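You operate a simulated robot arm through the tools that you are given. There is no shell and no other tool. Be economical: measure what you need, move in short steps, check, and stop when the job is done.

You are at the controls of a simulated robot arm. One attempt, no reset.

JOB
Take the yellow pad and leave it on the top of the steel table. Put the small gold ring from the top of the brown table on the upper shelf of the test bench. Take the thick orange pad and leave it in the silver basket on the top of the brown table. Take the blue register and put it on the white job card. Take the small black sleeve from the red field of the sorting table and put it on top of the small carton there. Take the small saddle from the left end of the blue table and put it on the drip tray floor. Turn the right count knob to 3. Turn the left count knob to 2. Take the round tin and put it in the good tray. Take the small-middle adapter from the upper shelf of the pipe table and leave it on the shelf under the steel table. Take the tin with a green lid on the top of the brown table and put it away on the shelf under the basket table. Take the yellow register and leave it on top of the green ring on the top of the brown table. Take the ring spanner and put it on the shelf of the brown table. Lift the grating lid open. The order is free. Set down upright: small saddle.

It is judged by the outcome, as a careful person would: the job done as asked, and still so three seconds after it is handed in. It fails if anything else is knocked over, pushed out of place, dropped, spilled or broken. Lids that push on must go on centred and level and be pressed home; caps that screw on are set level and turned clockwise until they are tight.

ROBOT AND FRAMES
A 7-joint arm with a two-finger parallel gripper on a trunk, on a base that drives. Base frame: it is fixed to the floor where the robot stands at the start and does not move with it; the origin is under the middle of the robot, x ahead of it, y to its left, z up. Readings come in cm, rad, newtons and seconds.
With the tool pointing down near the work surface it reaches from about 10 to 84 cm from the robot's upright axis, wherever it stands. Its first joint turns from -2.007 to 2.007 rad. Places, roughly: Good tray (27x23 cm) [-144, -254, 86]; basket (21x22x14 cm) [90, -40, 80]; blue register [50, -25, 75]; drip tray floor (29x17 cm) [-568, -68, 90]; grating lid [-80, -60, 50]; green ring (8x8x4 cm) [80, -20, 80]; left count knob [-620, -50, 90]; right count knob [-560, -50, 90]; ring spanner (9x9x7 cm) [40, -50, 80]; round tin (9x9x3 cm) [60, -100, 80]; shelf of the brown table [70, -50, 30]; shelf under the basket table [-790, 90, 30]; shelf under the steel table [-80, -10, 20]; small black sleeve (4x4x3 cm) [-430, -240, 80]; small carton (8x7x9 cm) [-410, -230, 90]; small gold ring (5x5x3 cm) [70, 10, 80]; small saddle [-525, -50, 100]; small-middle adapter [75, 100, 50]; thick orange pad (8x6x4 cm) [80, 0, 80]; tin with a green lid [100, -50, 75]; top of the steel table (57x20 cm) [-70, -6, 86]; upper shelf of the test bench [-240, -60, 50]; white job card [0, -250, 75]; yellow pad (6x5x4 cm) [70, -10, 80]; yellow register [75, -50, 75]. Payload 3.91 kg.
The TCP is the grasp point between the finger pads, 3 cm short of the fingertips. In the tool frame z runs along the fingers and y along their closing line. The gripper opens to 11 cm. The fingers are 2 cm wide and 1 cm thick; the gripper's body (4.8 by 11.2 cm) begins 5.5 cm behind the TCP.
Orientation is told as [roll, pitch, yaw] about the base's x, y, z axes, in that order, counted from this pose: with the fingers straight down and closing along the base's y, the tool's x points along the base's -x, its y along +y and its z along -z.

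CONTROLS
- The arm moves only by the tool drive_tool. Its argument "rows" is a list of rows, each a list of 7 numbers: the turn, a rotation vector about the base's x, y, z in degrees, then the shift along the base's x, y, z in cm, then the gripper command, from -1 (fully open) to 1 (shut), values between in proportion. In form: [[rx, ry, rz, x, y, z, claw], ...]. A call has 1 to 20 rows; each row shifts and turns the commanded pose from where the row before left it. A row lasts 0.2 s, in which the tool goes at most 5 cm and 0.15 rad; a call with a longer step from one row to the next is refused whole, and so is a gripper value outside its range. A pose out of reach is approached as far as the arm can. The call stops where the force on the tool passes 40 N (or 10 N more than at its start, if that is more) or the arm is blocked; 0.2 s more then pass. The fingers move at their own pace (about 15.3 cm/s each) and stop on an object; they squeeze with about 41 N. The grip force told is the motor's: it shows also when the fingers shut on nothing. Time passes only in rows, and 0.2 s behind the last, so rows that do not move let the fingers close. The reply holds the time, the measured pose of the TCP, the force on the tool along the base axes, the opening and the grip force, in the units named above and with some noise, with the torque about the TCP (base axes, N m) and any sound that the robot's microphone picked up.
- Cameras (640 x 400 px; columns grow to the right, rows downward): "scene" is now at [19.61, 21.97, 134.32]; the picture's right is [0.23, -0.97, -0.00], its down [-0.91, -0.21, -0.36] and it looks along [0.35, 0.08, -0.93] (base axes); focal length 214 px, centre (320, 200). "wrist" rides on the gripper at [7.2, 1.7, -10.3] in the tool frame; the picture's right is [-0.23, 0.97, 0.00], its down [-0.76, -0.18, -0.62] and it looks along [-0.61, -0.14, 0.78] (tool axes); focal length 222 px, centre (320, 200). There is no depth. A picture from a camera that has moved, and an enlarged one, comes with that camera's place and axes in the base frame and with its lens.
- capture(camera): a new picture of that camera. The clock stands still meanwhile.
- slide_trunk(by): slides the trunk up (or, below 0, down) by that many cm; the arm and the scene camera ride with it, the base frame stays. It gives what a move gives, with no picture.
- base_move(legs): drives the robot by 1 to 6 legs, each [ahead, left, turn to the left] in cm, cm and rad, along the robot's own axes; the way and the turn of a leg run together, so that a leg with both is an arc; at most 150 cm and 3.142 rad a leg. The arm and the cameras ride along, it lands a little off, and it stops where it bumps. It gives what a move gives.
- aim_head(pan, tilt): turns the head with the scene camera to pan (to the left, within 1.396 rad either way) and tilt (down, from -0.506 to 1.204), counted from straight ahead of the robot. It gives what a move gives.
- inspect(camera, box): a new picture of the part [left, top, right, bottom] of that camera's present view, enlarged. The clock stands still meanwhile.
- hand_in(): hands the job in; it is judged then, once.

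Go step by step. Nothing tells you exact positions but the pictures and the camera data: compare them with the known pose of the tool, close in by small moves and look again before you grip or let go. The budget is 577 turns and 360 pictures, counting those below and the enlarged ones. Unless the task says otherwise, let go and move clear before handing in, and close with one line.

The tools are called after "Call:" by a JSON object that holds its "method" and its "body". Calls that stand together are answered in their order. drive_tool: Moves the arm, as the interface text tells. Its arguments: {"type":"object","properties":{"rows":{"type":"array","items":{"type":"array","items":{"type":"number"}}}},"required":["rows"]} The other tools are called the same way: slide_trunk (by) slides the trunk up or down; base_move (legs) drives the base; aim_head (pan, tilt) turns the head that bears the scene camera; capture (camera) takes a picture; inspect (camera, box) takes an enlarged picture of a part of a camera's view; hand_in () hands the job in.

At the start:

```text
time: 0.0
eef_pos: [13.23, -50.68, 118.72]
tool_rot: [0.0, 0.0, -0.001]
wrist_force: [0.7, -0.4, 0.6]
moment: [0.01, -0.02, -0.02]
width: 11.0
finger_force: 0.1
trunk travel left (down, up): [-72.5, 26.5]
robot x, y, heading: [0.09, -0.29, 0.001]
head pan, tilt: [0.229, 1.201]
```

scene: 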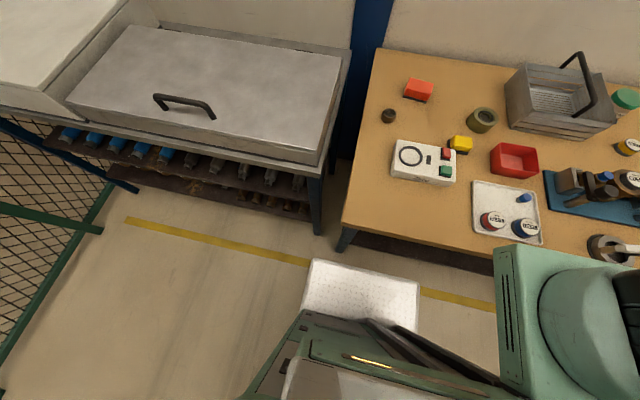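
wrist: 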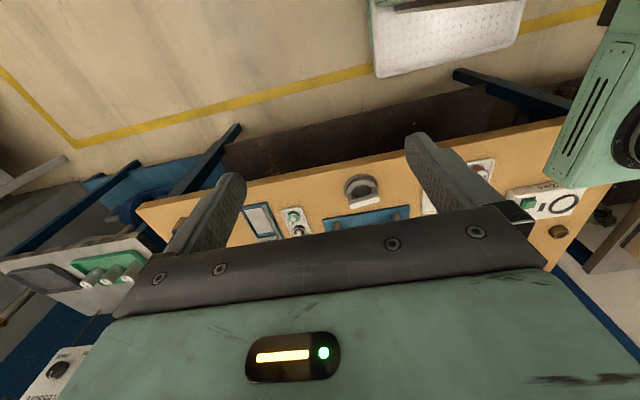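

I see the brown table ahead with the pads, rings, registers and basket on it. I'll look around with the head before moving.

Call:
{"method": "aim_head", "body": {"pan": -0.5, "tilt": 0.8}}

Call:
{"method": "capture", "body": {"camera": "scene"}}

Call:
{"method": "aim_head", "body": {"pan": 0.3, "tilt": 0.8}}

Call:
{"method": "capture", "body": {"camera": "scene"}}

Call:
{"method": "aim_head", "body": {"pan": 1.39, "tilt": 0.7}}

Call:
{"method": "capture", "body": {"camera": "scene"}}

Call:
{"method": "aim_head", "body": {"pan": -1.39, "tilt": 0.7}}

Call:
{"method": "capture", "body": {"camera": "scene"}}

```text
time: 1.1
eef_pos: [13.24, -50.77, 118.72]
tool_rot: [0.0, 0.0, 0.0]
wrist_force: [-0.9, -0.5, 0.2]
moment: [-0.01, 0.01, 0.01]
width: 11.01
finger_force: 0.1
trunk travel left (down, up): [-72.5, 26.5]
robot x, y, heading: [-0.09, 0.04, 0.001]
head pan, tilt: [-0.499, 0.799]
```

```text
357 pictures are left
camera scene: at [21.25, 16.85, 137.09], right [-0.48, -0.88, 0.0], down [-0.63, 0.34, -0.7], along [0.61, -0.33, -0.72], focal length 214 px, centre (320, 200)
```

scene: 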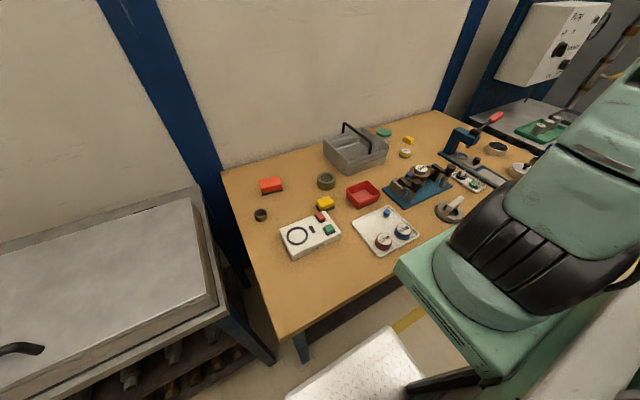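

```text
time: 2.2
eef_pos: [13.22, -50.86, 118.79]
tool_rot: [0.001, 0.0, -0.001]
wrist_force: [-0.3, -0.2, 0.2]
moment: [0.02, -0.03, 0.01]
width: 11.01
finger_force: 0.0
trunk travel left (down, up): [-72.5, 26.5]
robot x, y, heading: [-0.15, -0.34, 0.001]
head pan, tilt: [0.3, 0.799]
```

```text
356 pictures are left
camera scene: at [21.87, 23.08, 137.1], right [0.29, -0.96, 0.0], down [-0.69, -0.21, -0.7], along [0.67, 0.21, -0.72], focal length 214 px, centre (320, 200)
```

scene: 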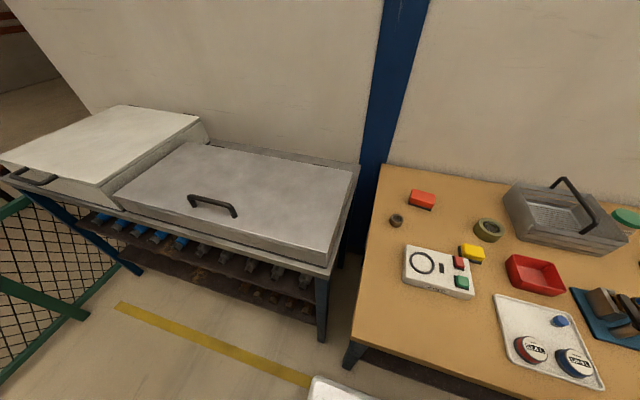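

```text
time: 3.5
eef_pos: [13.28, -50.78, 118.8]
tool_rot: [0.0, 0.001, 0.0]
wrist_force: [0.3, 0.2, 1.0]
moment: [-0.01, 0.01, 0.01]
width: 11.03
finger_force: 0.1
trunk travel left (down, up): [-72.5, 26.5]
robot x, y, heading: [0.06, -0.22, -0.005]
head pan, tilt: [1.389, 0.7]
```

```text
355 pictures are left
camera scene: at [15.7, 29.06, 137.92], right [0.98, -0.18, 0.0], down [-0.12, -0.63, -0.76], along [0.14, 0.75, -0.64], focal length 214 px, centre (320, 200)
```

scene: 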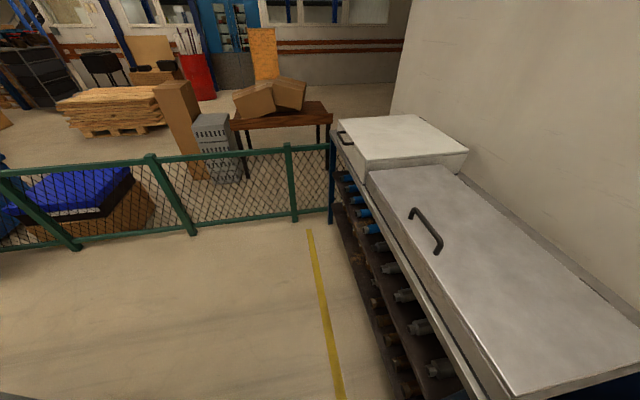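

```text
time: 6.0
eef_pos: [13.22, -50.75, 118.82]
tool_rot: [0.0, 0.0, 0.0]
wrist_force: [-0.4, 0.3, -0.4]
moment: [-0.01, 0.03, 0.03]
width: 11.03
finger_force: 0.1
trunk travel left (down, up): [-72.5, 26.5]
robot x, y, heading: [-0.46, -0.14, 0.002]
head pan, tilt: [-1.389, 0.7]
```

```text
354 pictures are left
camera scene: at [15.7, 12.35, 137.92], right [-0.98, -0.18, 0.0], down [-0.12, 0.63, -0.76], along [0.14, -0.75, -0.64], focal length 214 px, centre (320, 200)
```

scene: 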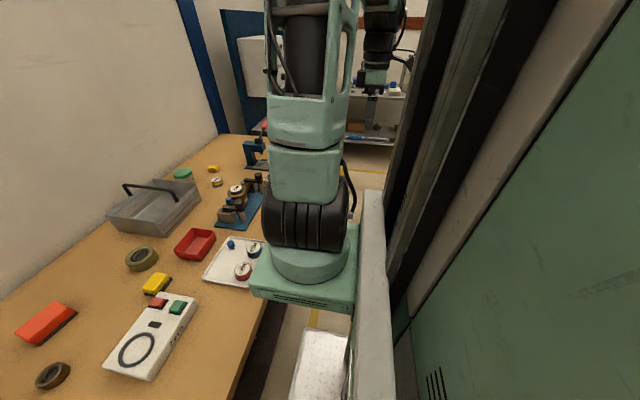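

The table layout matches the list. I'll bring the arm over the orange pad, high up, to measure with the wrist camera.

Call:
{"method": "drive_tool", "body": {"rows": [[0, 0, 0, 3.2, 2.6, 0, -1], [0, 0, 0, 3.2, 2.6, 0, -1], [0, 0, 0, 3.2, 2.6, 0, -1], [0, 0, 0, 3.2, 2.6, 0, -1], [0, 0, 0, 3.2, 2.6, 0, -1], [0, 0, 0, 3.2, 2.6, 0, -1], [0, 0, 0, 3.2, 2.6, 0, -1], [0, 0, 0, 3.2, 2.6, 0, -1], [0, 0, 0, 3.2, 2.6, 0, -1], [0, 0, 0, 3.2, 2.6, 0, -1], [0, 0, 0, 3.2, 2.6, 0, -1], [0, 0, 0, 3.2, 2.6, 0, -1], [0, 0, 0, 3.2, 2.6, 0, -1], [0, 0, 0, 3.2, 2.6, 0, -1], [0, 0, 0, 3.2, 2.6, 0, -1], [0, 0, 0, 3.2, 2.6, 0, -1], [0, 0, 0, 3.2, 2.6, 0, -1], [0, 0, 0, 3.2, 2.6, 0, -1], [0, 0, 0, 3.2, 2.6, 0, -1], [0, 0, 0, 3.2, 2.6, 0, -1]]}}

Call:
{"method": "capture", "body": {"camera": "wrist"}}

Call:
{"method": "aim_head", "body": {"pan": -0.2, "tilt": 0.7}}

Call:
{"method": "capture", "body": {"camera": "scene"}}

```text
time: 10.2
eef_pos: [77.14, 0.94, 118.69]
tool_rot: [0.0, 0.001, -0.001]
wrist_force: [0.1, -0.7, 1.0]
moment: [0.01, -0.02, 0.02]
width: 11.02
finger_force: 0.0
trunk travel left (down, up): [-72.5, 26.5]
robot x, y, heading: [-0.31, -0.19, -0.0]
head pan, tilt: [-1.389, 0.7]
```

```text
353 pictures are left
camera wrist: at [70.0, 2.69, 129.01], right [0.23, 0.97, 0.0], down [0.76, -0.18, 0.62], along [0.61, -0.14, -0.78], focal length 222 px, centre (320, 200)
```

wrist: 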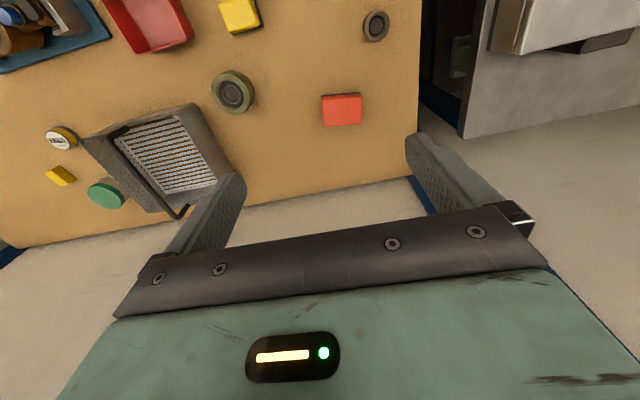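

```text
time: 11.6
eef_pos: [77.13, 0.9, 118.58]
tool_rot: [0.0, -0.001, 0.0]
wrist_force: [0.4, -0.1, 0.8]
moment: [-0.02, -0.01, 0.01]
width: 10.99
finger_force: 0.1
trunk travel left (down, up): [-72.5, 26.5]
robot x, y, heading: [-0.16, 0.18, 0.003]
head pan, tilt: [-0.201, 0.7]
```

```text
352 pictures are left
camera scene: at [22.49, 19.01, 137.92], right [-0.2, -0.98, 0.0], down [-0.63, 0.13, -0.76], along [0.75, -0.15, -0.64], focal length 214 px, centre (320, 200)
```

scene: 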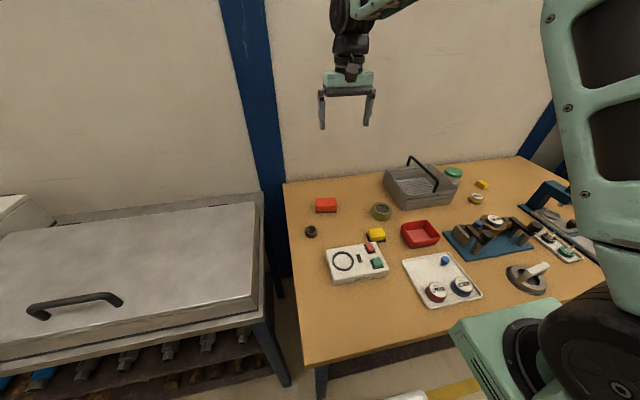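

Triangulation puts the table top at about z=78 and the orange pad near (85, 4), yawed about −11°. I'll approach and check.

Call:
{"method": "drive_tool", "body": {"rows": [[0, 0, -5.5, 2, 0.8, -4.4, -1], [0, 0, -5.5, 2, 0.8, -4.4, -1], [0, 0, 0, 2, 0.7, -4.4, -1], [0, 0, 0, 1.8, 0.7, -4.4, -1], [0, 0, 0, 0, 0, -4.4, -1], [0, 0, 0, 0, 0, -3, -1]]}}

Call:
{"method": "capture", "body": {"camera": "wrist"}}

Call:
{"method": "capture", "body": {"camera": "scene"}}

```text
time: 13.0
eef_pos: [85.03, 4.21, 93.64]
tool_rot: [0.0, 0.0, -0.192]
wrist_force: [0.1, 0.5, 1.5]
moment: [-0.01, 0.03, 0.0]
width: 11.0
finger_force: 0.2
trunk travel left (down, up): [-72.5, 26.5]
robot x, y, heading: [-0.01, 0.1, 0.001]
head pan, tilt: [-0.201, 0.7]
```

```text
351 pictures are left
camera wrist: at [78.39, 7.27, 103.98], right [0.41, 0.91, 0.0], down [0.71, -0.32, 0.62], along [0.57, -0.25, -0.78], focal length 222 px, centre (320, 200)
```

wrist: 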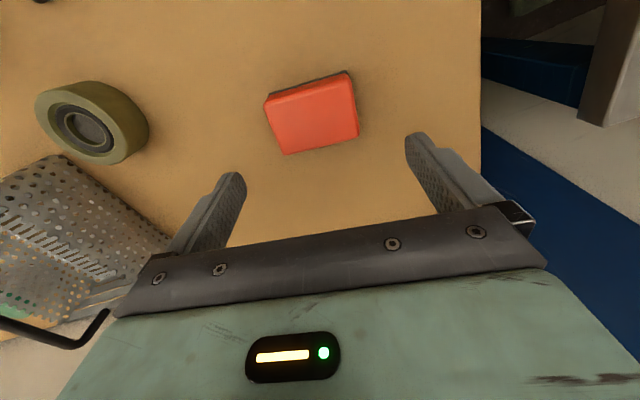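

```text
350 pictures are left
camera scene: at [22.47, 19.01, 137.93], right [-0.2, -0.98, 0.0], down [-0.63, 0.13, -0.77], along [0.75, -0.15, -0.64], focal length 214 px, centre (320, 200)
```

scene: 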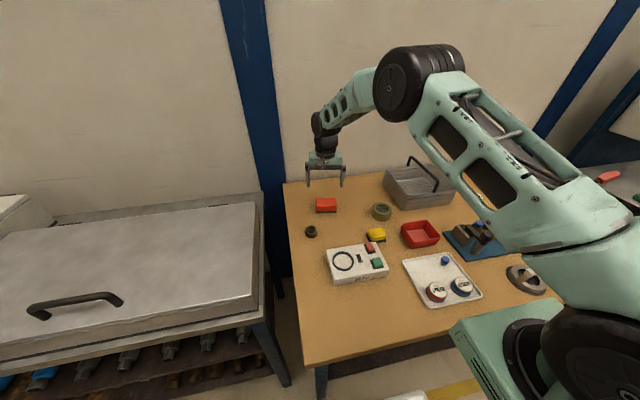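

The pad lies under the gripper and aligned. Descending and gripping.

Call:
{"method": "drive_tool", "body": {"rows": [[0, 0, 0, -0.2, -0.25, -4, -1], [0, 0, 0, 0, 0, -4, -1], [0, 0, 0, 0, 0, -3.4, -1], [0, 0, 0, 0, 0, 0, 0.2], [0, 0, 0, 0, 0, 0, 1], [0, 0, 0, 0, 0, 0, 1], [0, 0, 0, 0, 0, 0, 1]]}}

Call:
{"method": "capture", "body": {"camera": "wrist"}}

```text
time: 13.9
eef_pos: [85.21, 3.67, 82.99]
tool_rot: [0.001, -0.009, -0.192]
wrist_force: [-5.0, -1.2, 18.4]
moment: [-0.78, 0.46, -0.19]
width: 8.02
finger_force: 41.4
trunk travel left (down, up): [-72.5, 26.5]
robot x, y, heading: [0.29, -0.12, 0.0]
head pan, tilt: [-0.201, 0.7]
stopped in row 4: the force on the tool passed its limit at 58 N (the readings are from after the stop); the commanded pose is now the measured one
```

```text
349 pictures are left
camera wrist: at [78.39, 6.87, 93.3], right [0.41, 0.91, 0.0], down [0.71, -0.32, 0.63], along [0.58, -0.26, -0.78], focal length 222 px, centre (320, 200)
```

wrist: 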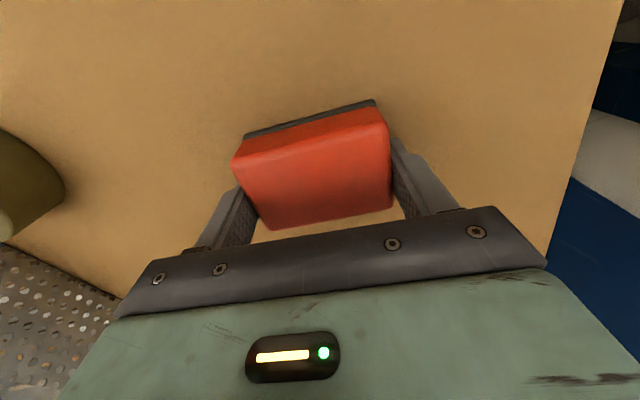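

Gripped at 8.0 cm; the table seems to be near z=80. Lifting up and looking at the basket.

Call:
{"method": "drive_tool", "body": {"rows": [[0, 0, 0, 0, 0, 3, 1], [0, 0, 0, 0, 0, 5, 1], [0, 0, 0, 0, 0, 5, 1], [0, 0, 0, 0, 0, 5, 1], [0, 0, 0, 0, 0, 5, 1], [0, 0, 0, 0, 0, 5, 1], [0, 0, 0, 0, 0, 5, 1], [0, 0, 0, 0, -4.5, 0, 1], [0, 0, 0, 0, -4.5, 0, 1], [0, 0, 0, 0, -4.5, 0, 1], [0, 0, 0, 0, -4.5, 0, 1], [0, 0, 0, 0, -4.5, 0, 1]]}}

Call:
{"method": "capture", "body": {"camera": "wrist"}}

Call:
{"method": "inspect", "body": {"camera": "scene", "box": [340, 110, 560, 248]}}

```text
time: 16.5
eef_pos: [85.32, -18.88, 115.76]
tool_rot: [0.001, -0.006, -0.19]
wrist_force: [0.2, 0.8, -0.5]
moment: [-0.05, 0.01, -0.01]
width: 7.99
finger_force: 41.2
trunk travel left (down, up): [-72.5, 26.5]
robot x, y, heading: [0.12, 0.2, 0.0]
head pan, tilt: [-0.201, 0.7]
```

```text
348 pictures are left
camera wrist: at [78.56, -15.76, 126.01], right [0.41, 0.91, 0.0], down [0.71, -0.32, 0.63], along [0.57, -0.26, -0.78], focal length 222 px, centre (320, 200)
```

wrist: 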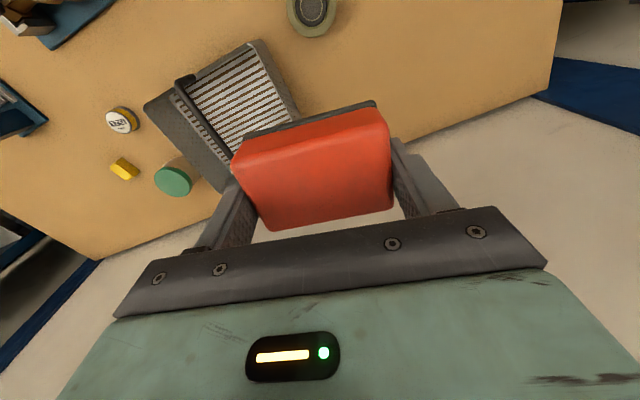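

```text
2.90 times, centred on (450, 179) of scene
camera zoom: at [22.47, 19.07, 137.91], right [-0.2, -0.98, 0.0], down [-0.63, 0.13, -0.76], along [0.75, -0.15, -0.64], focal length 622 px, centre (-57, 261)
```

zoom: 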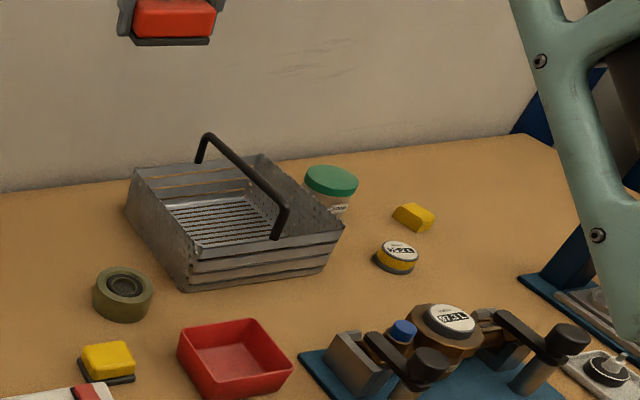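

The basket's bail handle crosses its middle along x at y≈−37, rim z≈87.5. I'll move the base right by 30 cm, turn the pad 90° and set it in the left half.

Call:
{"method": "base_move", "body": {"legs": [[0, -30, 0]]}}

Call:
{"method": "drive_tool", "body": {"rows": [[0, 0, -7.9, 0, 2.2, 0, 1], [0, 0, -7.9, 0, 2.2, 0, 1], [0, 0, -7.9, 0, 2.2, 0, 1], [0, 0, -7.9, 0, 2.2, 0, 1], [0, 0, -7.9, 0, 2.2, 0, 1], [0, 0, -7.9, 0, 2.2, 0, 1], [0, 0, -7.9, 0, 2.2, 0, 1], [0, 0, -7.9, 0, 2.2, 0, 1], [0, 0, -7.9, 0, 0, 0, 1], [0, 0, -7.9, 0, 0, 0, 1]]}}

Call:
{"method": "capture", "body": {"camera": "wrist"}}

Call:
{"method": "capture", "body": {"camera": "scene"}}

```text
time: 18.6
eef_pos: [85.13, -50.21, 115.81]
tool_rot: [0.0, -0.008, -0.198]
wrist_force: [-0.3, -0.2, -0.7]
moment: [0.01, -0.02, 0.01]
width: 8.0
finger_force: 40.8
trunk travel left (down, up): [-72.5, 26.5]
robot x, y, heading: [0.15, -30.79, -0.005]
head pan, tilt: [-0.201, 0.7]
```

```text
time: 20.8
eef_pos: [85.09, -32.53, 115.69]
tool_rot: [0.001, -0.007, -1.581]
wrist_force: [0.0, 0.9, -1.6]
moment: [-0.03, -0.02, -0.03]
width: 7.98
finger_force: 40.7
trunk travel left (down, up): [-72.5, 26.5]
robot x, y, heading: [-0.07, -30.85, -0.008]
head pan, tilt: [-0.201, 0.7]
```

```text
346 pictures are left
camera wrist: at [86.91, -25.22, 126.02], right [0.97, -0.24, 0.0], down [-0.19, -0.76, 0.63], along [-0.15, -0.61, -0.78], focal length 222 px, centre (320, 200)
```

wrist: 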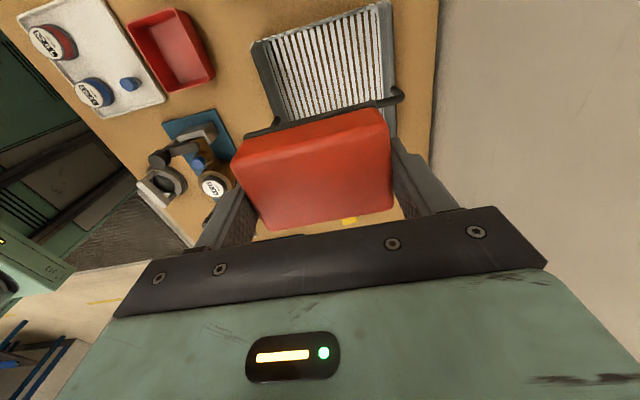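

```text
345 pictures are left
camera scene: at [22.5, -11.89, 137.92], right [-0.21, -0.98, 0.0], down [-0.63, 0.13, -0.76], along [0.75, -0.16, -0.64], focal length 214 px, centre (320, 200)
```

scene: 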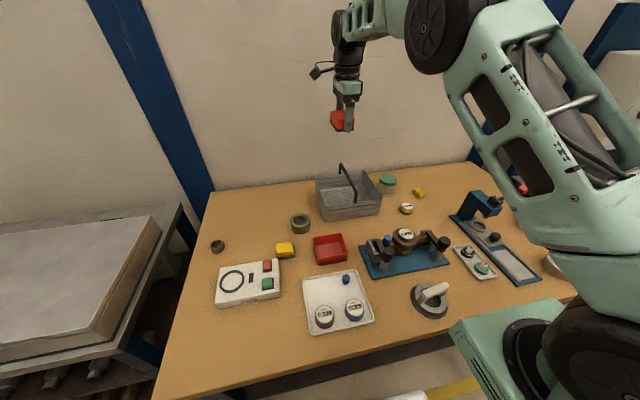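

Basket spans x 77–96.5, y −25…−47, with the handle at y≈−36.5. Lowering the pad into the left half.

Call:
{"method": "drive_tool", "body": {"rows": [[0, 0, 0, 1.6, 1.6, 0, 1], [0, 0, 0, 0, 0, -4.5, 1], [0, 0, 0, 0, 0, -4.5, 1], [0, 0, 0, 0, 0, -4.5, 1], [0, 0, 0, 0, 0, -4.5, 1], [0, 0, 0, 0, 0, -4.5, 1]]}}

Call:
{"method": "capture", "body": {"camera": "wrist"}}

Call:
{"method": "inspect", "body": {"camera": "scene", "box": [280, 120, 440, 220]}}

```text
time: 22.2
eef_pos: [86.71, -30.97, 93.31]
tool_rot: [0.001, -0.009, -1.578]
wrist_force: [0.1, -0.1, -0.8]
moment: [-0.02, -0.05, 0.01]
width: 7.96
finger_force: 40.2
trunk travel left (down, up): [-72.5, 26.5]
robot x, y, heading: [0.12, -30.6, -0.007]
head pan, tilt: [-0.201, 0.7]
```

```text
344 pictures are left
camera wrist: at [88.52, -23.76, 103.57], right [0.97, -0.23, 0.0], down [-0.18, -0.76, 0.63], along [-0.14, -0.61, -0.78], focal length 222 px, centre (320, 200)
```

wrist: 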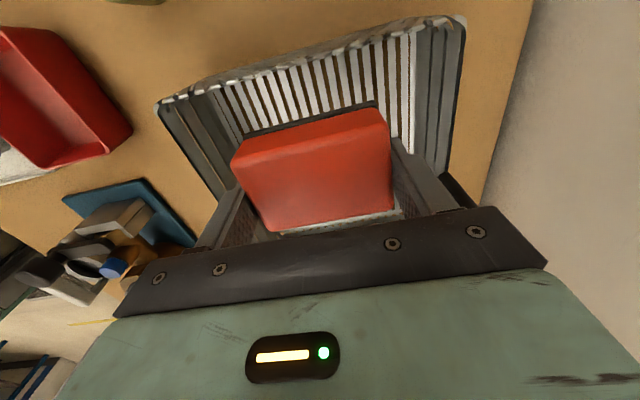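

```text
4.00 times, centred on (360, 170) of scene
camera zoom: at [22.46, -11.89, 137.93], right [-0.21, -0.98, 0.0], down [-0.63, 0.13, -0.77], along [0.75, -0.16, -0.64], focal length 858 px, centre (160, 320)
```

zoom: 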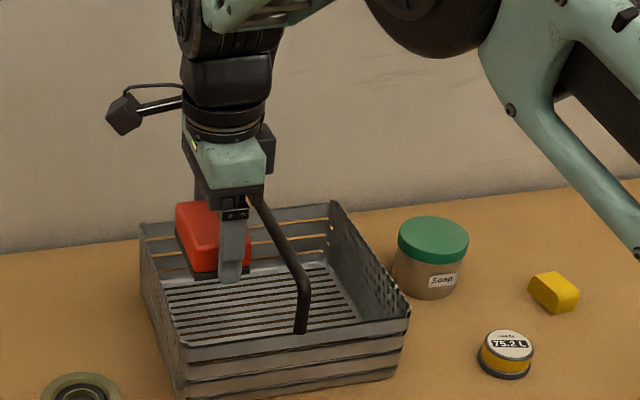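

The pad is inside and clear of the handle. Lowering to contact and releasing.

Call:
{"method": "drive_tool", "body": {"rows": [[0, 0, 0, 0, 0, -3.5, 1], [0, 0, 0, 0, 0, -3, 1], [0, 0, 0, 0, 0, -1.5, 1], [0, 0, 0, 0, 0, -1, 1], [0, 0, 0, 0, 0, -1, 1]]}}

Call:
{"method": "capture", "body": {"camera": "wrist"}}

```text
time: 23.4
eef_pos: [86.8, -31.01, 83.39]
tool_rot: [0.002, -0.009, -1.578]
wrist_force: [-4.2, -1.7, 12.0]
moment: [0.1, 0.68, 0.15]
width: 7.93
finger_force: 40.9
trunk travel left (down, up): [-72.5, 26.5]
robot x, y, heading: [-0.18, -30.63, -0.007]
head pan, tilt: [-0.201, 0.7]
```

```text
342 pictures are left
camera wrist: at [88.61, -23.71, 93.71], right [0.97, -0.23, 0.0], down [-0.18, -0.76, 0.63], along [-0.15, -0.61, -0.78], focal length 222 px, centre (320, 200)
```

wrist: 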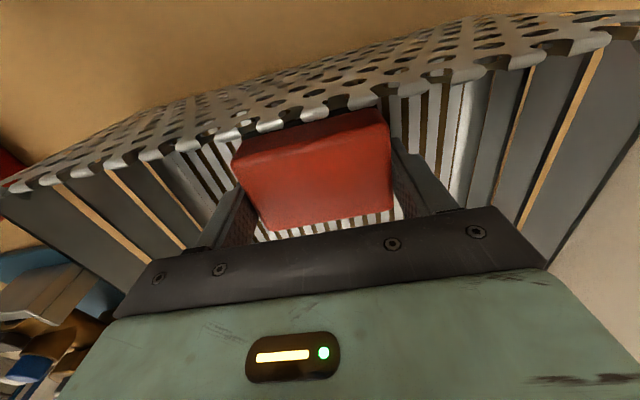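

Contact felt. Opening and rising.

Call:
{"method": "drive_tool", "body": {"rows": [[0, 0, 0, 0, 0, 0.2, 0.2], [0, 0, 0, 0, 0, 0, -1], [0, 0, 0, 0, 0, 0, -1], [0, 0, 0, 0, 0, 4, -1], [0, 0, 0, 0, 0, 5, -1], [0, 0, 0, 0, 0, 5, -1], [0, 0, 0, 0, 0, 5, -1], [0, 0, 0, 0, 0, 5, -1], [0, 0, 0, 0, 0, 5, -1]]}}

Call:
{"method": "capture", "body": {"camera": "wrist"}}

```text
time: 25.4
eef_pos: [86.72, -31.03, 112.18]
tool_rot: [0.001, -0.007, -1.576]
wrist_force: [1.0, 0.1, 0.3]
moment: [-0.02, 0.03, 0.03]
width: 10.99
finger_force: 0.0
trunk travel left (down, up): [-72.5, 26.5]
robot x, y, heading: [0.21, -30.57, -0.008]
head pan, tilt: [-0.201, 0.7]
```

```text
341 pictures are left
camera wrist: at [88.59, -23.71, 122.57], right [0.97, -0.23, 0.0], down [-0.18, -0.76, 0.63], along [-0.15, -0.61, -0.78], focal length 222 px, centre (320, 200)
```

wrist: 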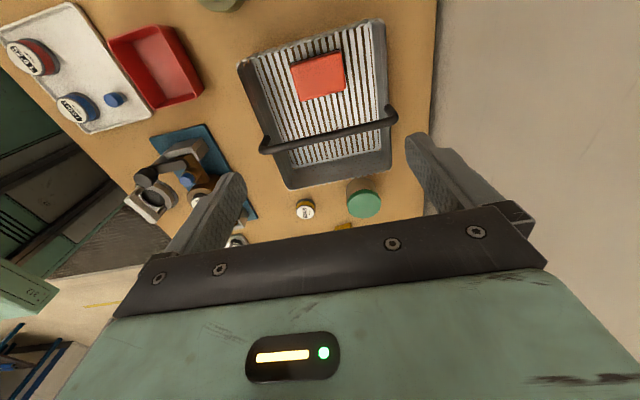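

Orange pad is in the basket. Next is the yellow register ("75.2 L") near (76.6, −58.2). I'll approach it.

Call:
{"method": "drive_tool", "body": {"rows": [[0, 0, 0, -1.45, -3.9, 0, -0.45], [0, 0, 0, -1.45, -3.9, 0, -0.45], [0, 0, 0, -1.45, -3.9, 0, -0.45], [0, 0, 0, -1.45, -3.9, 0, -0.45], [0, 0, 0, -1.45, -3.9, 0, -0.45], [0, 0, 0, -1.45, -3.9, 0, -0.45], [0, 0, 0, -1.4, -3.8, 0, -0.45], [0, 0, 0, 0, 0, -4.5, -0.45], [0, 0, 0, 0, 0, -4.5, -0.45], [0, 0, 0, 0, 0, -4.5, -0.45], [0, 0, 0, 0, 0, -4, -0.45]]}}

Call:
{"method": "capture", "body": {"camera": "wrist"}}

Call:
{"method": "inspect", "body": {"camera": "scene", "box": [320, 140, 480, 240]}}

```text
time: 27.8
eef_pos: [76.27, -58.22, 95.05]
tool_rot: [0.0, -0.007, -1.578]
wrist_force: [0.5, -0.7, -0.2]
moment: [0.0, -0.02, 0.01]
width: 7.97
finger_force: 0.1
trunk travel left (down, up): [-72.5, 26.5]
robot x, y, heading: [-0.29, -30.99, -0.009]
head pan, tilt: [-0.201, 0.7]
```

```text
340 pictures are left
camera wrist: at [78.18, -50.89, 105.3], right [0.97, -0.23, 0.0], down [-0.18, -0.76, 0.63], along [-0.15, -0.61, -0.78], focal length 222 px, centre (320, 200)
```

wrist: 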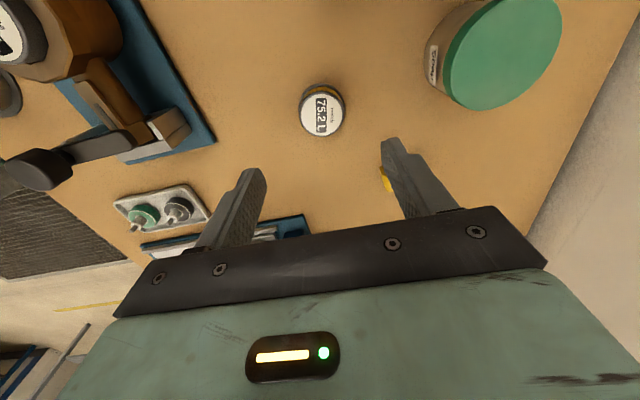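

```text
4.00 times, centred on (400, 190) of scene
camera zoom: at [22.46, -11.88, 137.93], right [-0.21, -0.98, 0.0], down [-0.63, 0.13, -0.77], along [0.75, -0.16, -0.64], focal length 858 px, centre (0, 240)
```

zoom: 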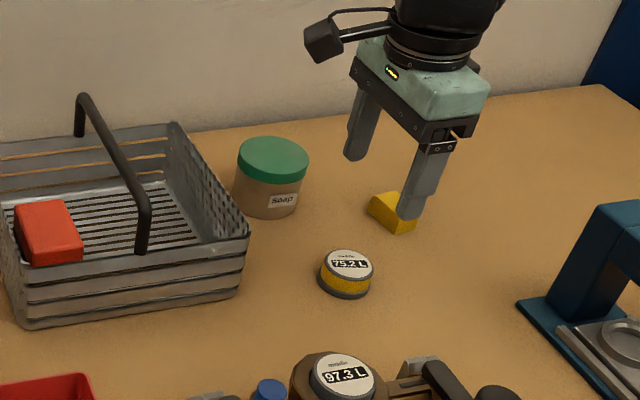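

Aligned with the register. Descending and gripping.

Call:
{"method": "drive_tool", "body": {"rows": [[0, 0, 0, 0.35, 0.3, -4, -0.45], [0, 0, 0, 0, 0, -4, -0.45], [0, 0, 0, 0, 0, -3, -0.45], [0, 0, 0, 0, 0, -0.7, -0.45], [0, 0, 0, 0, 0, 0, 0], [0, 0, 0, 0, 0, 0, 0.5], [0, 0, 0, 0, 0, 0, 1], [0, 0, 0, 0, 0, 0, 1]]}}

Call:
{"method": "capture", "body": {"camera": "wrist"}}

```text
time: 29.6
eef_pos: [76.85, -57.87, 83.32]
tool_rot: [0.001, -0.006, -1.577]
wrist_force: [0.7, 0.6, 0.1]
moment: [0.0, 0.0, 0.0]
width: 4.82
finger_force: 40.7
trunk travel left (down, up): [-72.5, 26.5]
robot x, y, heading: [-0.07, -30.93, -0.006]
head pan, tilt: [-0.201, 0.7]
```

```text
338 pictures are left
camera wrist: at [78.66, -50.62, 93.6], right [0.97, -0.23, 0.0], down [-0.18, -0.76, 0.63], along [-0.15, -0.61, -0.78], focal length 222 px, centre (320, 200)
```

wrist: 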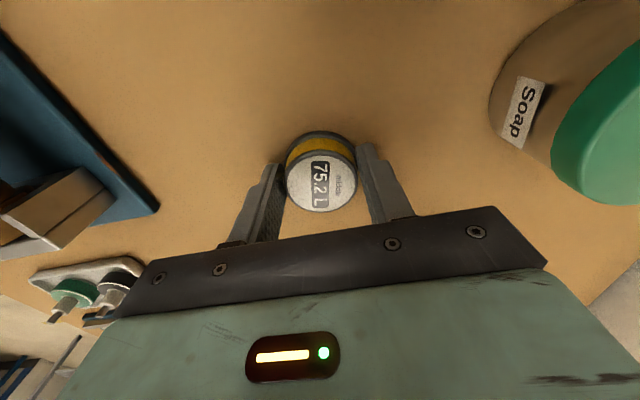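

Gripped (4.8 cm). Lifting and moving over the green ring.

Call:
{"method": "drive_tool", "body": {"rows": [[0, 0, 0, 0, 0, 3, 1], [0, 0, 0, 0, 0, 5, 1], [0, 0, 0, 0, 0, 5, 1], [0, 0, 0, 0, 0, 5, 1], [0, 0, 0, 0, 0, 5, 1], [0, 0, 0, 0, 0, 5, 1], [0, 0, 0, 0, 4.5, 0, 1], [0, 0, 0, 0, 4.5, 0, 1], [0, 0, 0, 0, 4.5, 0, 1], [0, 0, 0, 0, 4.5, 0, 1], [0, 0, 0, 0, 4.5, 0, 1], [0, 0, 0, 0, 4.5, 0, 1], [0, 0, 0, 0, 4.5, 0, 1], [0, 0, 0, 0, 4.5, 0, 1], [0, 0, 0, 0, 4.5, 0, 1]]}}

Call:
{"method": "capture", "body": {"camera": "wrist"}}

Call:
{"method": "inspect", "body": {"camera": "scene", "box": [240, 150, 400, 250]}}

```text
time: 32.8
eef_pos: [76.67, -17.41, 111.28]
tool_rot: [-0.002, -0.006, -1.581]
wrist_force: [-1.0, -1.0, -0.1]
moment: [0.04, 0.01, -0.02]
width: 4.83
finger_force: 41.1
trunk travel left (down, up): [-72.5, 26.5]
robot x, y, heading: [-0.22, -30.87, -0.008]
head pan, tilt: [-0.201, 0.7]
```

```text
337 pictures are left
camera wrist: at [78.51, -10.05, 121.52], right [0.97, -0.24, 0.0], down [-0.18, -0.76, 0.63], along [-0.15, -0.61, -0.78], focal length 222 px, centre (320, 200)
```

wrist: 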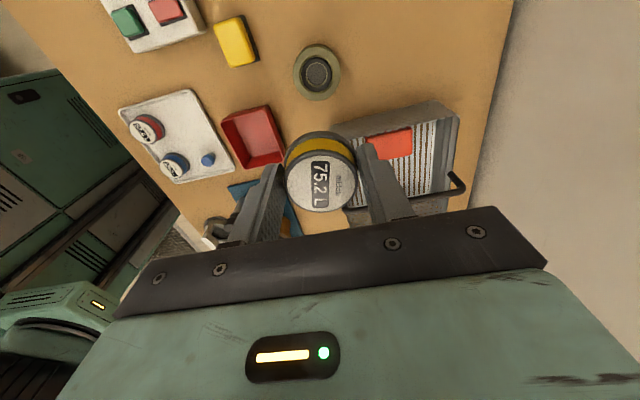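

```text
4.00 times, centred on (320, 200) of scene
camera zoom: at [22.5, -11.95, 137.93], right [-0.21, -0.98, 0.0], down [-0.63, 0.13, -0.76], along [0.75, -0.16, -0.64], focal length 858 px, centre (320, 200)
```

zoom: 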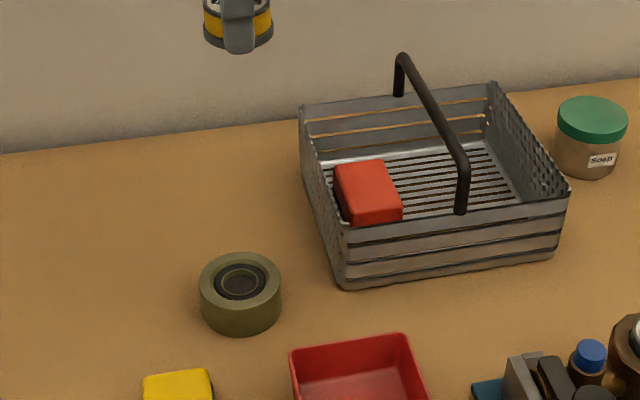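

Green ring is at about (76.5, −15.9), top ≈84. Lowering partway and checking.

Call:
{"method": "drive_tool", "body": {"rows": [[0, 0, 0, -0.15, 1.5, 0, 1], [0, 0, 0, 0, 0, -4.5, 1], [0, 0, 0, 0, 0, -4.5, 1], [0, 0, 0, 0, 0, -4.5, 1], [0, 0, 0, 0, 0, -4, 1]]}}

Call:
{"method": "capture", "body": {"camera": "wrist"}}

Call:
{"method": "inspect", "body": {"camera": "scene", "box": [240, 150, 400, 250]}}

```text
time: 34.0
eef_pos: [76.62, -15.99, 93.57]
tool_rot: [-0.001, -0.006, -1.577]
wrist_force: [-0.3, 0.3, -0.3]
moment: [-0.02, -0.03, 0.01]
width: 4.82
finger_force: 40.7
trunk travel left (down, up): [-72.5, 26.5]
robot x, y, heading: [-0.28, -30.71, -0.007]
head pan, tilt: [-0.201, 0.7]
```

```text
335 pictures are left
camera wrist: at [78.51, -8.62, 103.95], right [0.97, -0.23, 0.0], down [-0.18, -0.76, 0.63], along [-0.15, -0.61, -0.78], focal length 222 px, centre (320, 200)
```

wrist: 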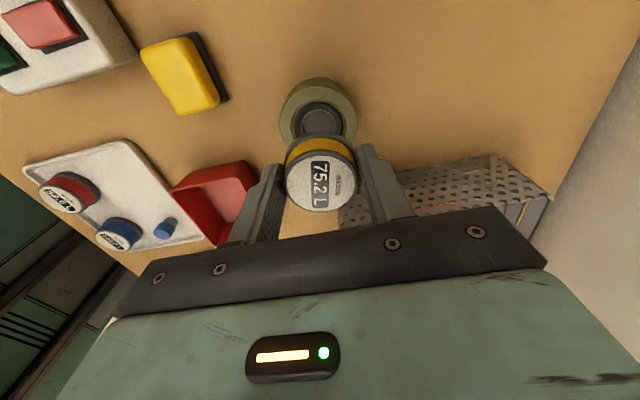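

```text
4.00 times, centred on (320, 200) of scene
camera zoom: at [22.47, -11.9, 137.93], right [-0.21, -0.98, 0.0], down [-0.63, 0.13, -0.77], along [0.75, -0.16, -0.64], focal length 858 px, centre (320, 200)
```

zoom: 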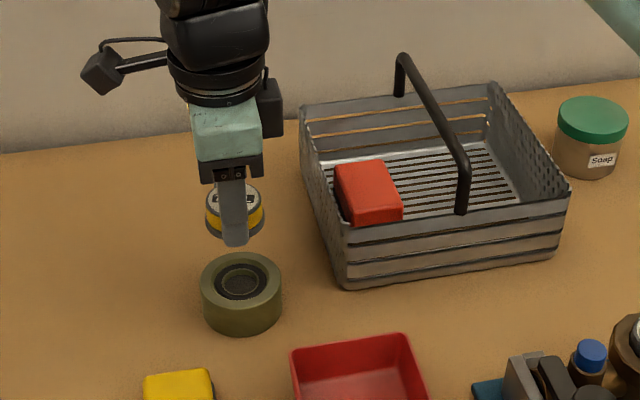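

Register is centred over the ring within a few mm. Lowering to contact.

Call:
{"method": "drive_tool", "body": {"rows": [[0, 0, 0, 0, 0.15, -3, 1], [0, 0, 0, 0, 0, -2, 1], [0, 0, 0, 0, 0, -0.7, 1], [0, 0, 0, 0, 0, -0.5, 1]]}}

Call:
{"method": "inspect", "body": {"camera": "scene", "box": [240, 180, 320, 230]}}

```text
time: 35.0
eef_pos: [76.69, -15.82, 87.62]
tool_rot: [0.001, -0.009, -1.578]
wrist_force: [0.7, 0.0, 0.0]
moment: [0.0, 0.04, -0.02]
width: 4.82
finger_force: 40.8
trunk travel left (down, up): [-72.5, 26.5]
robot x, y, heading: [0.04, -30.45, -0.008]
head pan, tilt: [-0.201, 0.7]
```

```text
8.00 times, centred on (280, 205) of scene
camera zoom: at [22.5, -11.89, 137.92], right [-0.21, -0.98, 0.0], down [-0.63, 0.13, -0.76], along [0.75, -0.16, -0.64], focal length 1716 px, centre (640, 160)
```

zoom: 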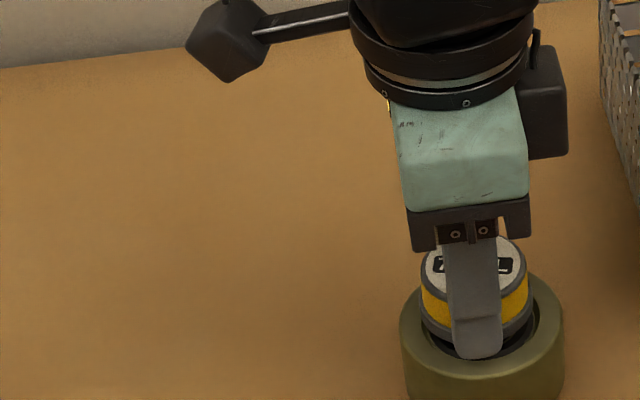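

Call:
{"method": "drive_tool", "body": {"rows": [[0, 0, 0, 0, -0.15, -0.3, 1], [0, 0, 0, 0, 0, -0.3, 1], [0, 0, 0, 0, 0, -0.3, 1]]}}

Call:
{"method": "inspect", "body": {"camera": "scene", "box": [240, 190, 320, 240]}}

```text
time: 35.8
eef_pos: [76.86, -15.93, 86.9]
tool_rot: [0.004, -0.004, -1.577]
wrist_force: [-9.5, -3.3, 33.4]
moment: [-0.23, 0.34, 0.08]
width: 4.88
finger_force: 41.0
trunk travel left (down, up): [-72.5, 26.5]
robot x, y, heading: [-0.03, -30.86, -0.007]
head pan, tilt: [-0.201, 0.7]
```

```text
8.00 times, centred on (280, 215) of scene
camera zoom: at [22.31, -11.93, 138.02], right [-0.21, -0.98, 0.0], down [-0.63, 0.13, -0.77], along [0.75, -0.16, -0.64], focal length 1716 px, centre (640, 80)
```

zoom: 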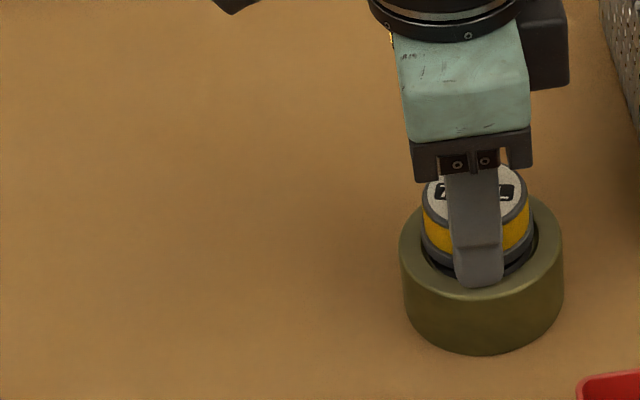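

Contact made and centred. Easing up slightly, opening and rising.

Call:
{"method": "drive_tool", "body": {"rows": [[0, 0, 0, 0, 0, 0.4, 1], [0, 0, 0, 0, 0, 0, 0.0], [0, 0, 0, 0, 0, 0, -0.5], [0, 0, 0, 0, 0, 0, -0.5], [0, 0, 0, 0, 0, 4, -0.5], [0, 0, 0, 0, 0, 5, -0.5], [0, 0, 0, 0, 0, 5, -0.5], [0, 0, 0, 0, 0, 5, -0.5], [0, 0, 0, 0, 0, 5, -0.5]]}}

Call:
{"method": "inspect", "body": {"camera": "scene", "box": [200, 190, 360, 290]}}

Call:
{"method": "capture", "body": {"camera": "wrist"}}

```text
time: 37.8
eef_pos: [77.02, -16.09, 111.15]
tool_rot: [-0.001, -0.008, -1.579]
wrist_force: [0.8, 0.0, -0.2]
moment: [-0.01, 0.0, 0.04]
width: 8.26
finger_force: 0.0
trunk travel left (down, up): [-72.5, 26.5]
robot x, y, heading: [-0.06, -31.01, -0.005]
head pan, tilt: [-0.201, 0.7]
```

```text
4.00 times, centred on (280, 240) of scene
camera zoom: at [22.53, -11.87, 137.9], right [-0.21, -0.98, 0.0], down [-0.63, 0.13, -0.76], along [0.75, -0.16, -0.64], focal length 858 px, centre (480, 40)
```

zoom: 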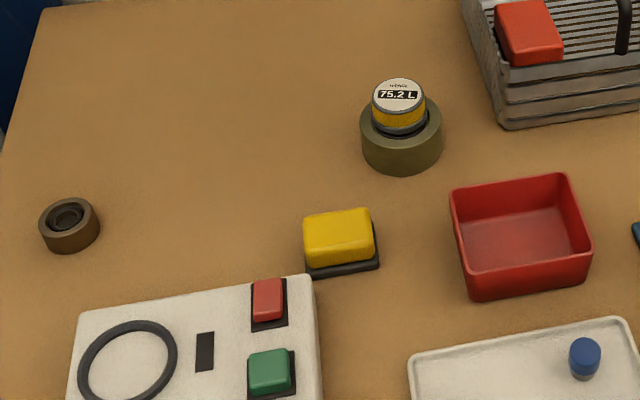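

```text
330 pictures are left
camera wrist: at [78.81, -8.72, 121.43], right [0.97, -0.23, 0.0], down [-0.18, -0.76, 0.63], along [-0.15, -0.61, -0.78], focal length 222 px, centre (320, 200)
```

wrist: 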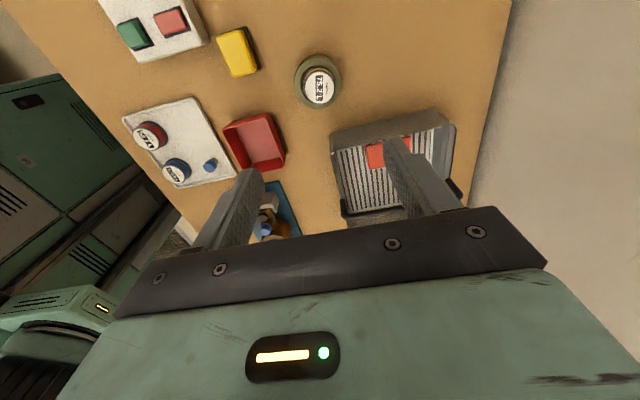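

The register sits level on the ring. Now the ring spanner: a closer look, and also at the shelf below.

Call:
{"method": "aim_head", "body": {"pan": -0.4, "tilt": 1.1}}

Call:
{"method": "capture", "body": {"camera": "scene"}}

```text
time: 38.7
eef_pos: [77.04, -16.04, 111.11]
tool_rot: [-0.001, -0.007, -1.579]
wrist_force: [-0.7, -0.3, 0.5]
moment: [0.02, 0.02, 0.0]
width: 8.22
finger_force: 0.1
trunk travel left (down, up): [-72.5, 26.5]
robot x, y, heading: [0.11, -30.64, -0.006]
head pan, tilt: [-0.4, 1.1]
```

```text
329 pictures are left
camera scene: at [19.99, -12.63, 134.92], right [-0.39, -0.92, 0.0], down [-0.82, 0.35, -0.45], along [0.42, -0.18, -0.89], focal length 214 px, centre (320, 200)
```

scene: 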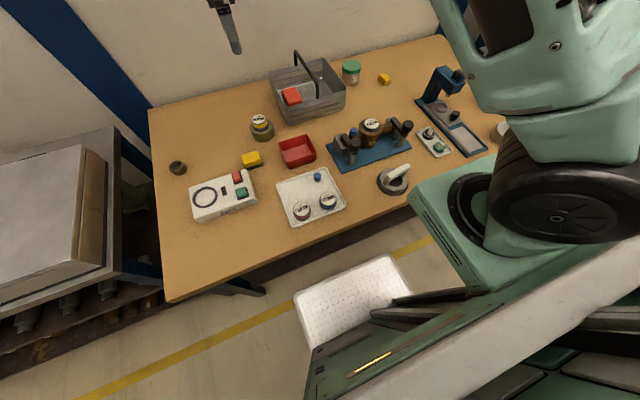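

Call:
{"method": "inspect", "body": {"camera": "scene", "box": [320, 110, 480, 210]}}

Call:
{"method": "drive_tool", "body": {"rows": [[0, 0, 0, -3.9, -3, -0.5, -0.5], [0, 0, 0, -3.9, -3, -0.5, -0.5], [0, 0, 0, -3.9, -3, -0.5, -0.5], [0, 0, 0, -3.9, -3, -0.5, -0.5], [0, 0, 0, -3.9, -3, -0.5, -0.5], [0, 0, 0, -3.9, -3, -0.5, -0.5], [0, 0, 0, -3.9, -3, -0.5, -0.5], [0, 0, 0, -3.9, -3, -0.5, -0.5], [0, 0, 0, -3.9, -3, -0.5, -0.5], [0, 0, 0, 0, 0, -4.5, -1], [0, 0, 0, 0, 0, -4.5, -1]]}}

Call:
{"method": "capture", "body": {"camera": "wrist"}}

```text
4.00 times, centred on (400, 160) of scene
camera zoom: at [19.99, -12.63, 134.92], right [-0.39, -0.92, 0.0], down [-0.82, 0.35, -0.45], along [0.42, -0.18, -0.89], focal length 858 px, centre (0, 360)
```

zoom: 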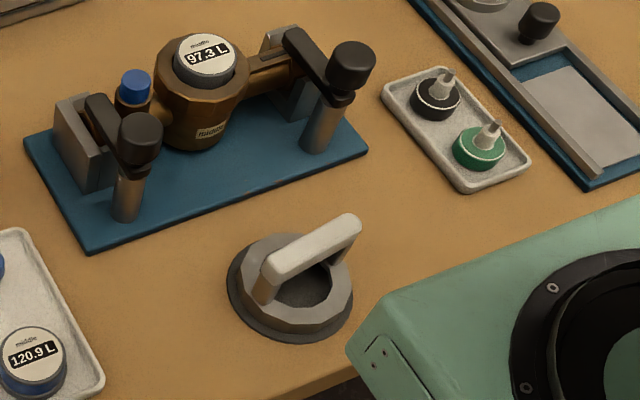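

```text
time: 41.1
eef_pos: [49.13, -43.04, 100.73]
tool_rot: [-0.003, -0.008, -1.579]
wrist_force: [-0.8, -0.3, 1.0]
moment: [0.0, -0.01, 0.03]
width: 11.04
finger_force: 0.0
out of reach, approached as far as the arm can: row 8, 9, 10, 11
trunk travel left (down, up): [-72.5, 26.5]
robot x, y, heading: [-0.28, -30.4, -0.009]
head pan, tilt: [-0.4, 1.1]
```

```text
327 pictures are left
camera wrist: at [51.06, -35.67, 111.13], right [0.97, -0.23, 0.0], down [-0.18, -0.76, 0.63], along [-0.15, -0.61, -0.78], focal length 222 px, centre (320, 200)
```

wrist: 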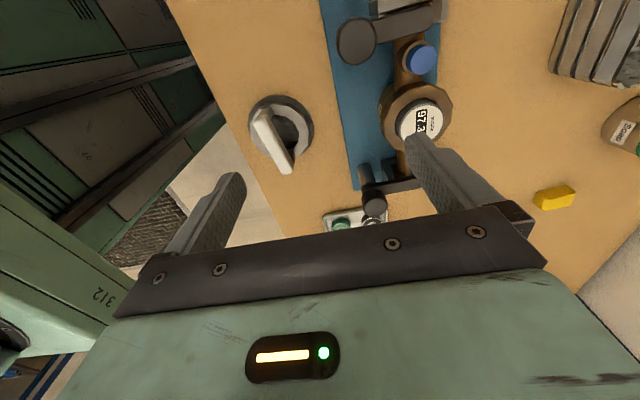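

The ring spanner is a 9 cm ring with a bar handle, at about (42, −45). To put it upright on the low shelf, I'll grip its ring sides with the tool tilted forward. First I'll back off 15 cm and unwind the yaw.

Call:
{"method": "base_move", "body": {"legs": [[-15, 0, 0]]}}

Call:
{"method": "drive_tool", "body": {"rows": [[0, 0, 8, 0, 0, 1, -1], [0, 0, 8, 0, 0, 1, -1], [0, 0, 8, 0, 0, 1, -1], [0, 0, 8, 0, 0, 1, -1], [0, 0, 8, 0, 0, 1, -1], [0, 0, 8, 0, 0, 1, -1], [0, 0, 8, 0, 0, 0, -1], [0, 0, 8, 0, 0, 0, -1], [0, 0, 8, 0, 0, 0, -1], [0, 0, 8, 0, 0, 0, -1], [0, 0, 8, 0, 0, 0, -1], [0, -8, 2.5, 0, 0, 0, -1], [0, -8, 0, 0, 0, 0, -1], [0, -8, 0, 0, 0, 0, -1], [0, -8, 0, 0, 0, 0, -1], [0, -8, 0, 0, 0, 0, -1]]}}

Call:
{"method": "capture", "body": {"camera": "wrist"}}

Call:
{"method": "capture", "body": {"camera": "scene"}}

```text
time: 42.5
eef_pos: [34.43, -42.9, 100.95]
tool_rot: [-0.002, -0.006, -1.58]
wrist_force: [0.7, -0.3, 0.0]
moment: [0.03, -0.01, 0.02]
width: 10.98
finger_force: 0.0
trunk travel left (down, up): [-72.5, 26.5]
robot x, y, heading: [-14.62, -30.64, -0.008]
head pan, tilt: [-0.4, 1.1]
```

```text
time: 45.9
eef_pos: [45.13, -43.07, 112.61]
tool_rot: [0.003, -0.706, -0.002]
wrist_force: [0.6, -0.6, 0.0]
moment: [0.01, 0.01, -0.01]
width: 11.02
finger_force: 0.0
out of reach, approached as far as the arm can: row 12, 13, 14, 15, 16
trunk travel left (down, up): [-72.5, 26.5]
robot x, y, heading: [-14.9, -30.84, -0.009]
head pan, tilt: [-0.4, 1.1]
```

```text
326 pictures are left
camera wrist: at [32.99, -41.32, 115.79], right [0.17, 0.97, 0.15], down [0.18, -0.18, 0.97], along [0.97, -0.14, -0.2], focal length 222 px, centre (320, 200)
```

wrist: 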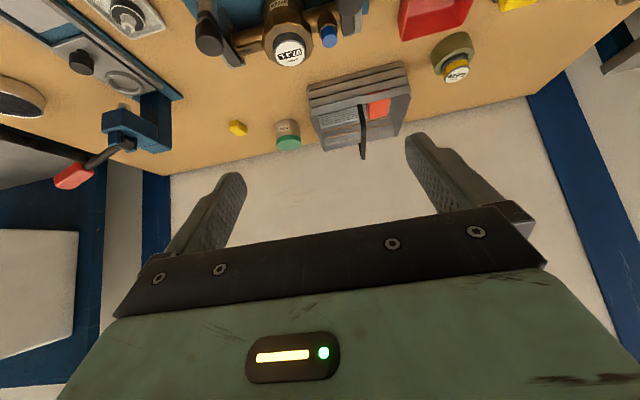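

```text
325 pictures are left
camera scene: at [5.1, -12.56, 134.92], right [-0.4, -0.92, 0.0], down [-0.82, 0.35, -0.45], along [0.42, -0.18, -0.89], focal length 214 px, centre (320, 200)
```

scene: 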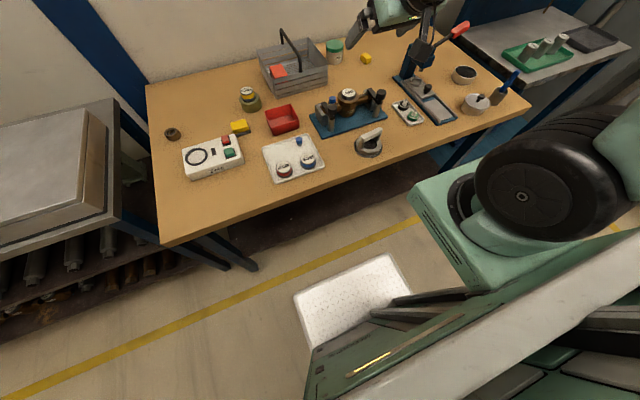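

The fold-in limit of the arm blocks this close pose. I'll shift the base left 25 cm to get more room and then bring the tool to the spanner.

Call:
{"method": "base_move", "body": {"legs": [[0, 25, 0]]}}

Call:
{"method": "drive_tool", "body": {"rows": [[0, 0, 0, 0, -4.5, 0, -1], [0, 0, 0, 0, -4.5, 0, -1], [0, 0, 0, 0, -4.5, 0, -1], [0, 0, 0, 0, -4.5, 0, -1], [0, 0, 0, 0, -4.5, 0, -1], [0, 0, 0, 0, -3, 0, -1]]}}

Call:
{"method": "capture", "body": {"camera": "wrist"}}

```text
time: 47.7
eef_pos: [45.33, -17.76, 112.56]
tool_rot: [0.003, -0.703, 0.004]
wrist_force: [-0.3, 0.3, 0.2]
moment: [-0.01, -0.06, 0.0]
width: 11.01
finger_force: 0.1
trunk travel left (down, up): [-72.5, 26.5]
robot x, y, heading: [-15.12, -5.41, -0.005]
head pan, tilt: [-0.4, 1.1]
```

```text
time: 49.1
eef_pos: [45.56, -43.49, 112.52]
tool_rot: [0.001, -0.704, 0.004]
wrist_force: [0.9, 0.2, -0.8]
moment: [0.02, 0.0, -0.02]
width: 10.98
finger_force: 0.2
trunk travel left (down, up): [-72.5, 26.5]
robot x, y, heading: [-14.7, -5.8, -0.004]
head pan, tilt: [-0.4, 1.1]
```

```text
324 pictures are left
camera wrist: at [33.36, -41.84, 115.75], right [0.17, 0.97, 0.15], down [0.18, -0.18, 0.97], along [0.97, -0.14, -0.2], focal length 222 px, centre (320, 200)
```

wrist: 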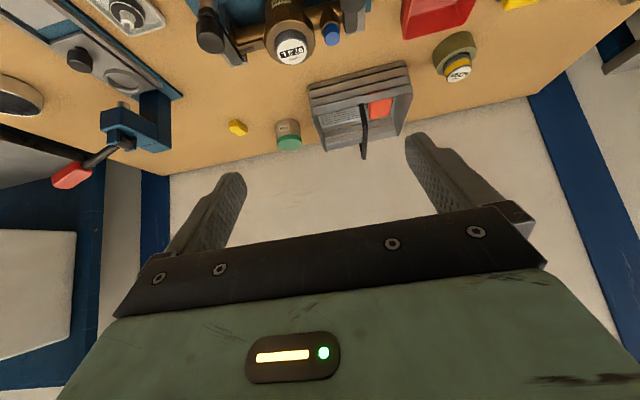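

Call:
{"method": "aim_head", "body": {"pan": -0.75, "tilt": 0.85}}

Call:
{"method": "capture", "body": {"camera": "scene"}}

```text
time: 49.9
eef_pos: [45.49, -43.44, 112.58]
tool_rot: [0.002, -0.704, 0.003]
wrist_force: [0.5, 1.3, -0.2]
moment: [-0.02, -0.02, -0.01]
width: 11.02
finger_force: 0.2
trunk travel left (down, up): [-72.5, 26.5]
robot x, y, heading: [-14.44, -5.98, -0.006]
head pan, tilt: [-0.75, 0.85]
```

```text
323 pictures are left
camera scene: at [5.1, 9.65, 136.69], right [-0.68, -0.73, 0.0], down [-0.55, 0.51, -0.66], along [0.48, -0.45, -0.75], focal length 214 px, centre (320, 200)
```

scene: 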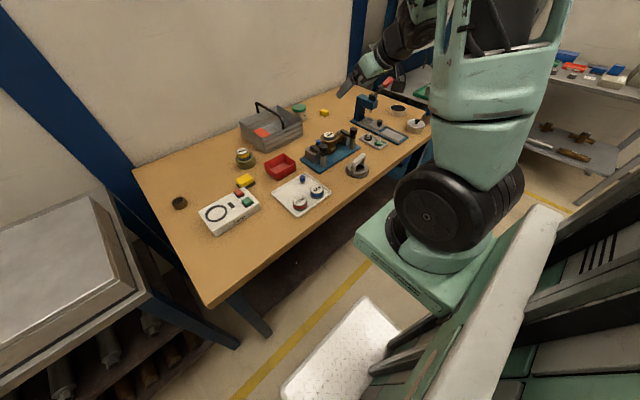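

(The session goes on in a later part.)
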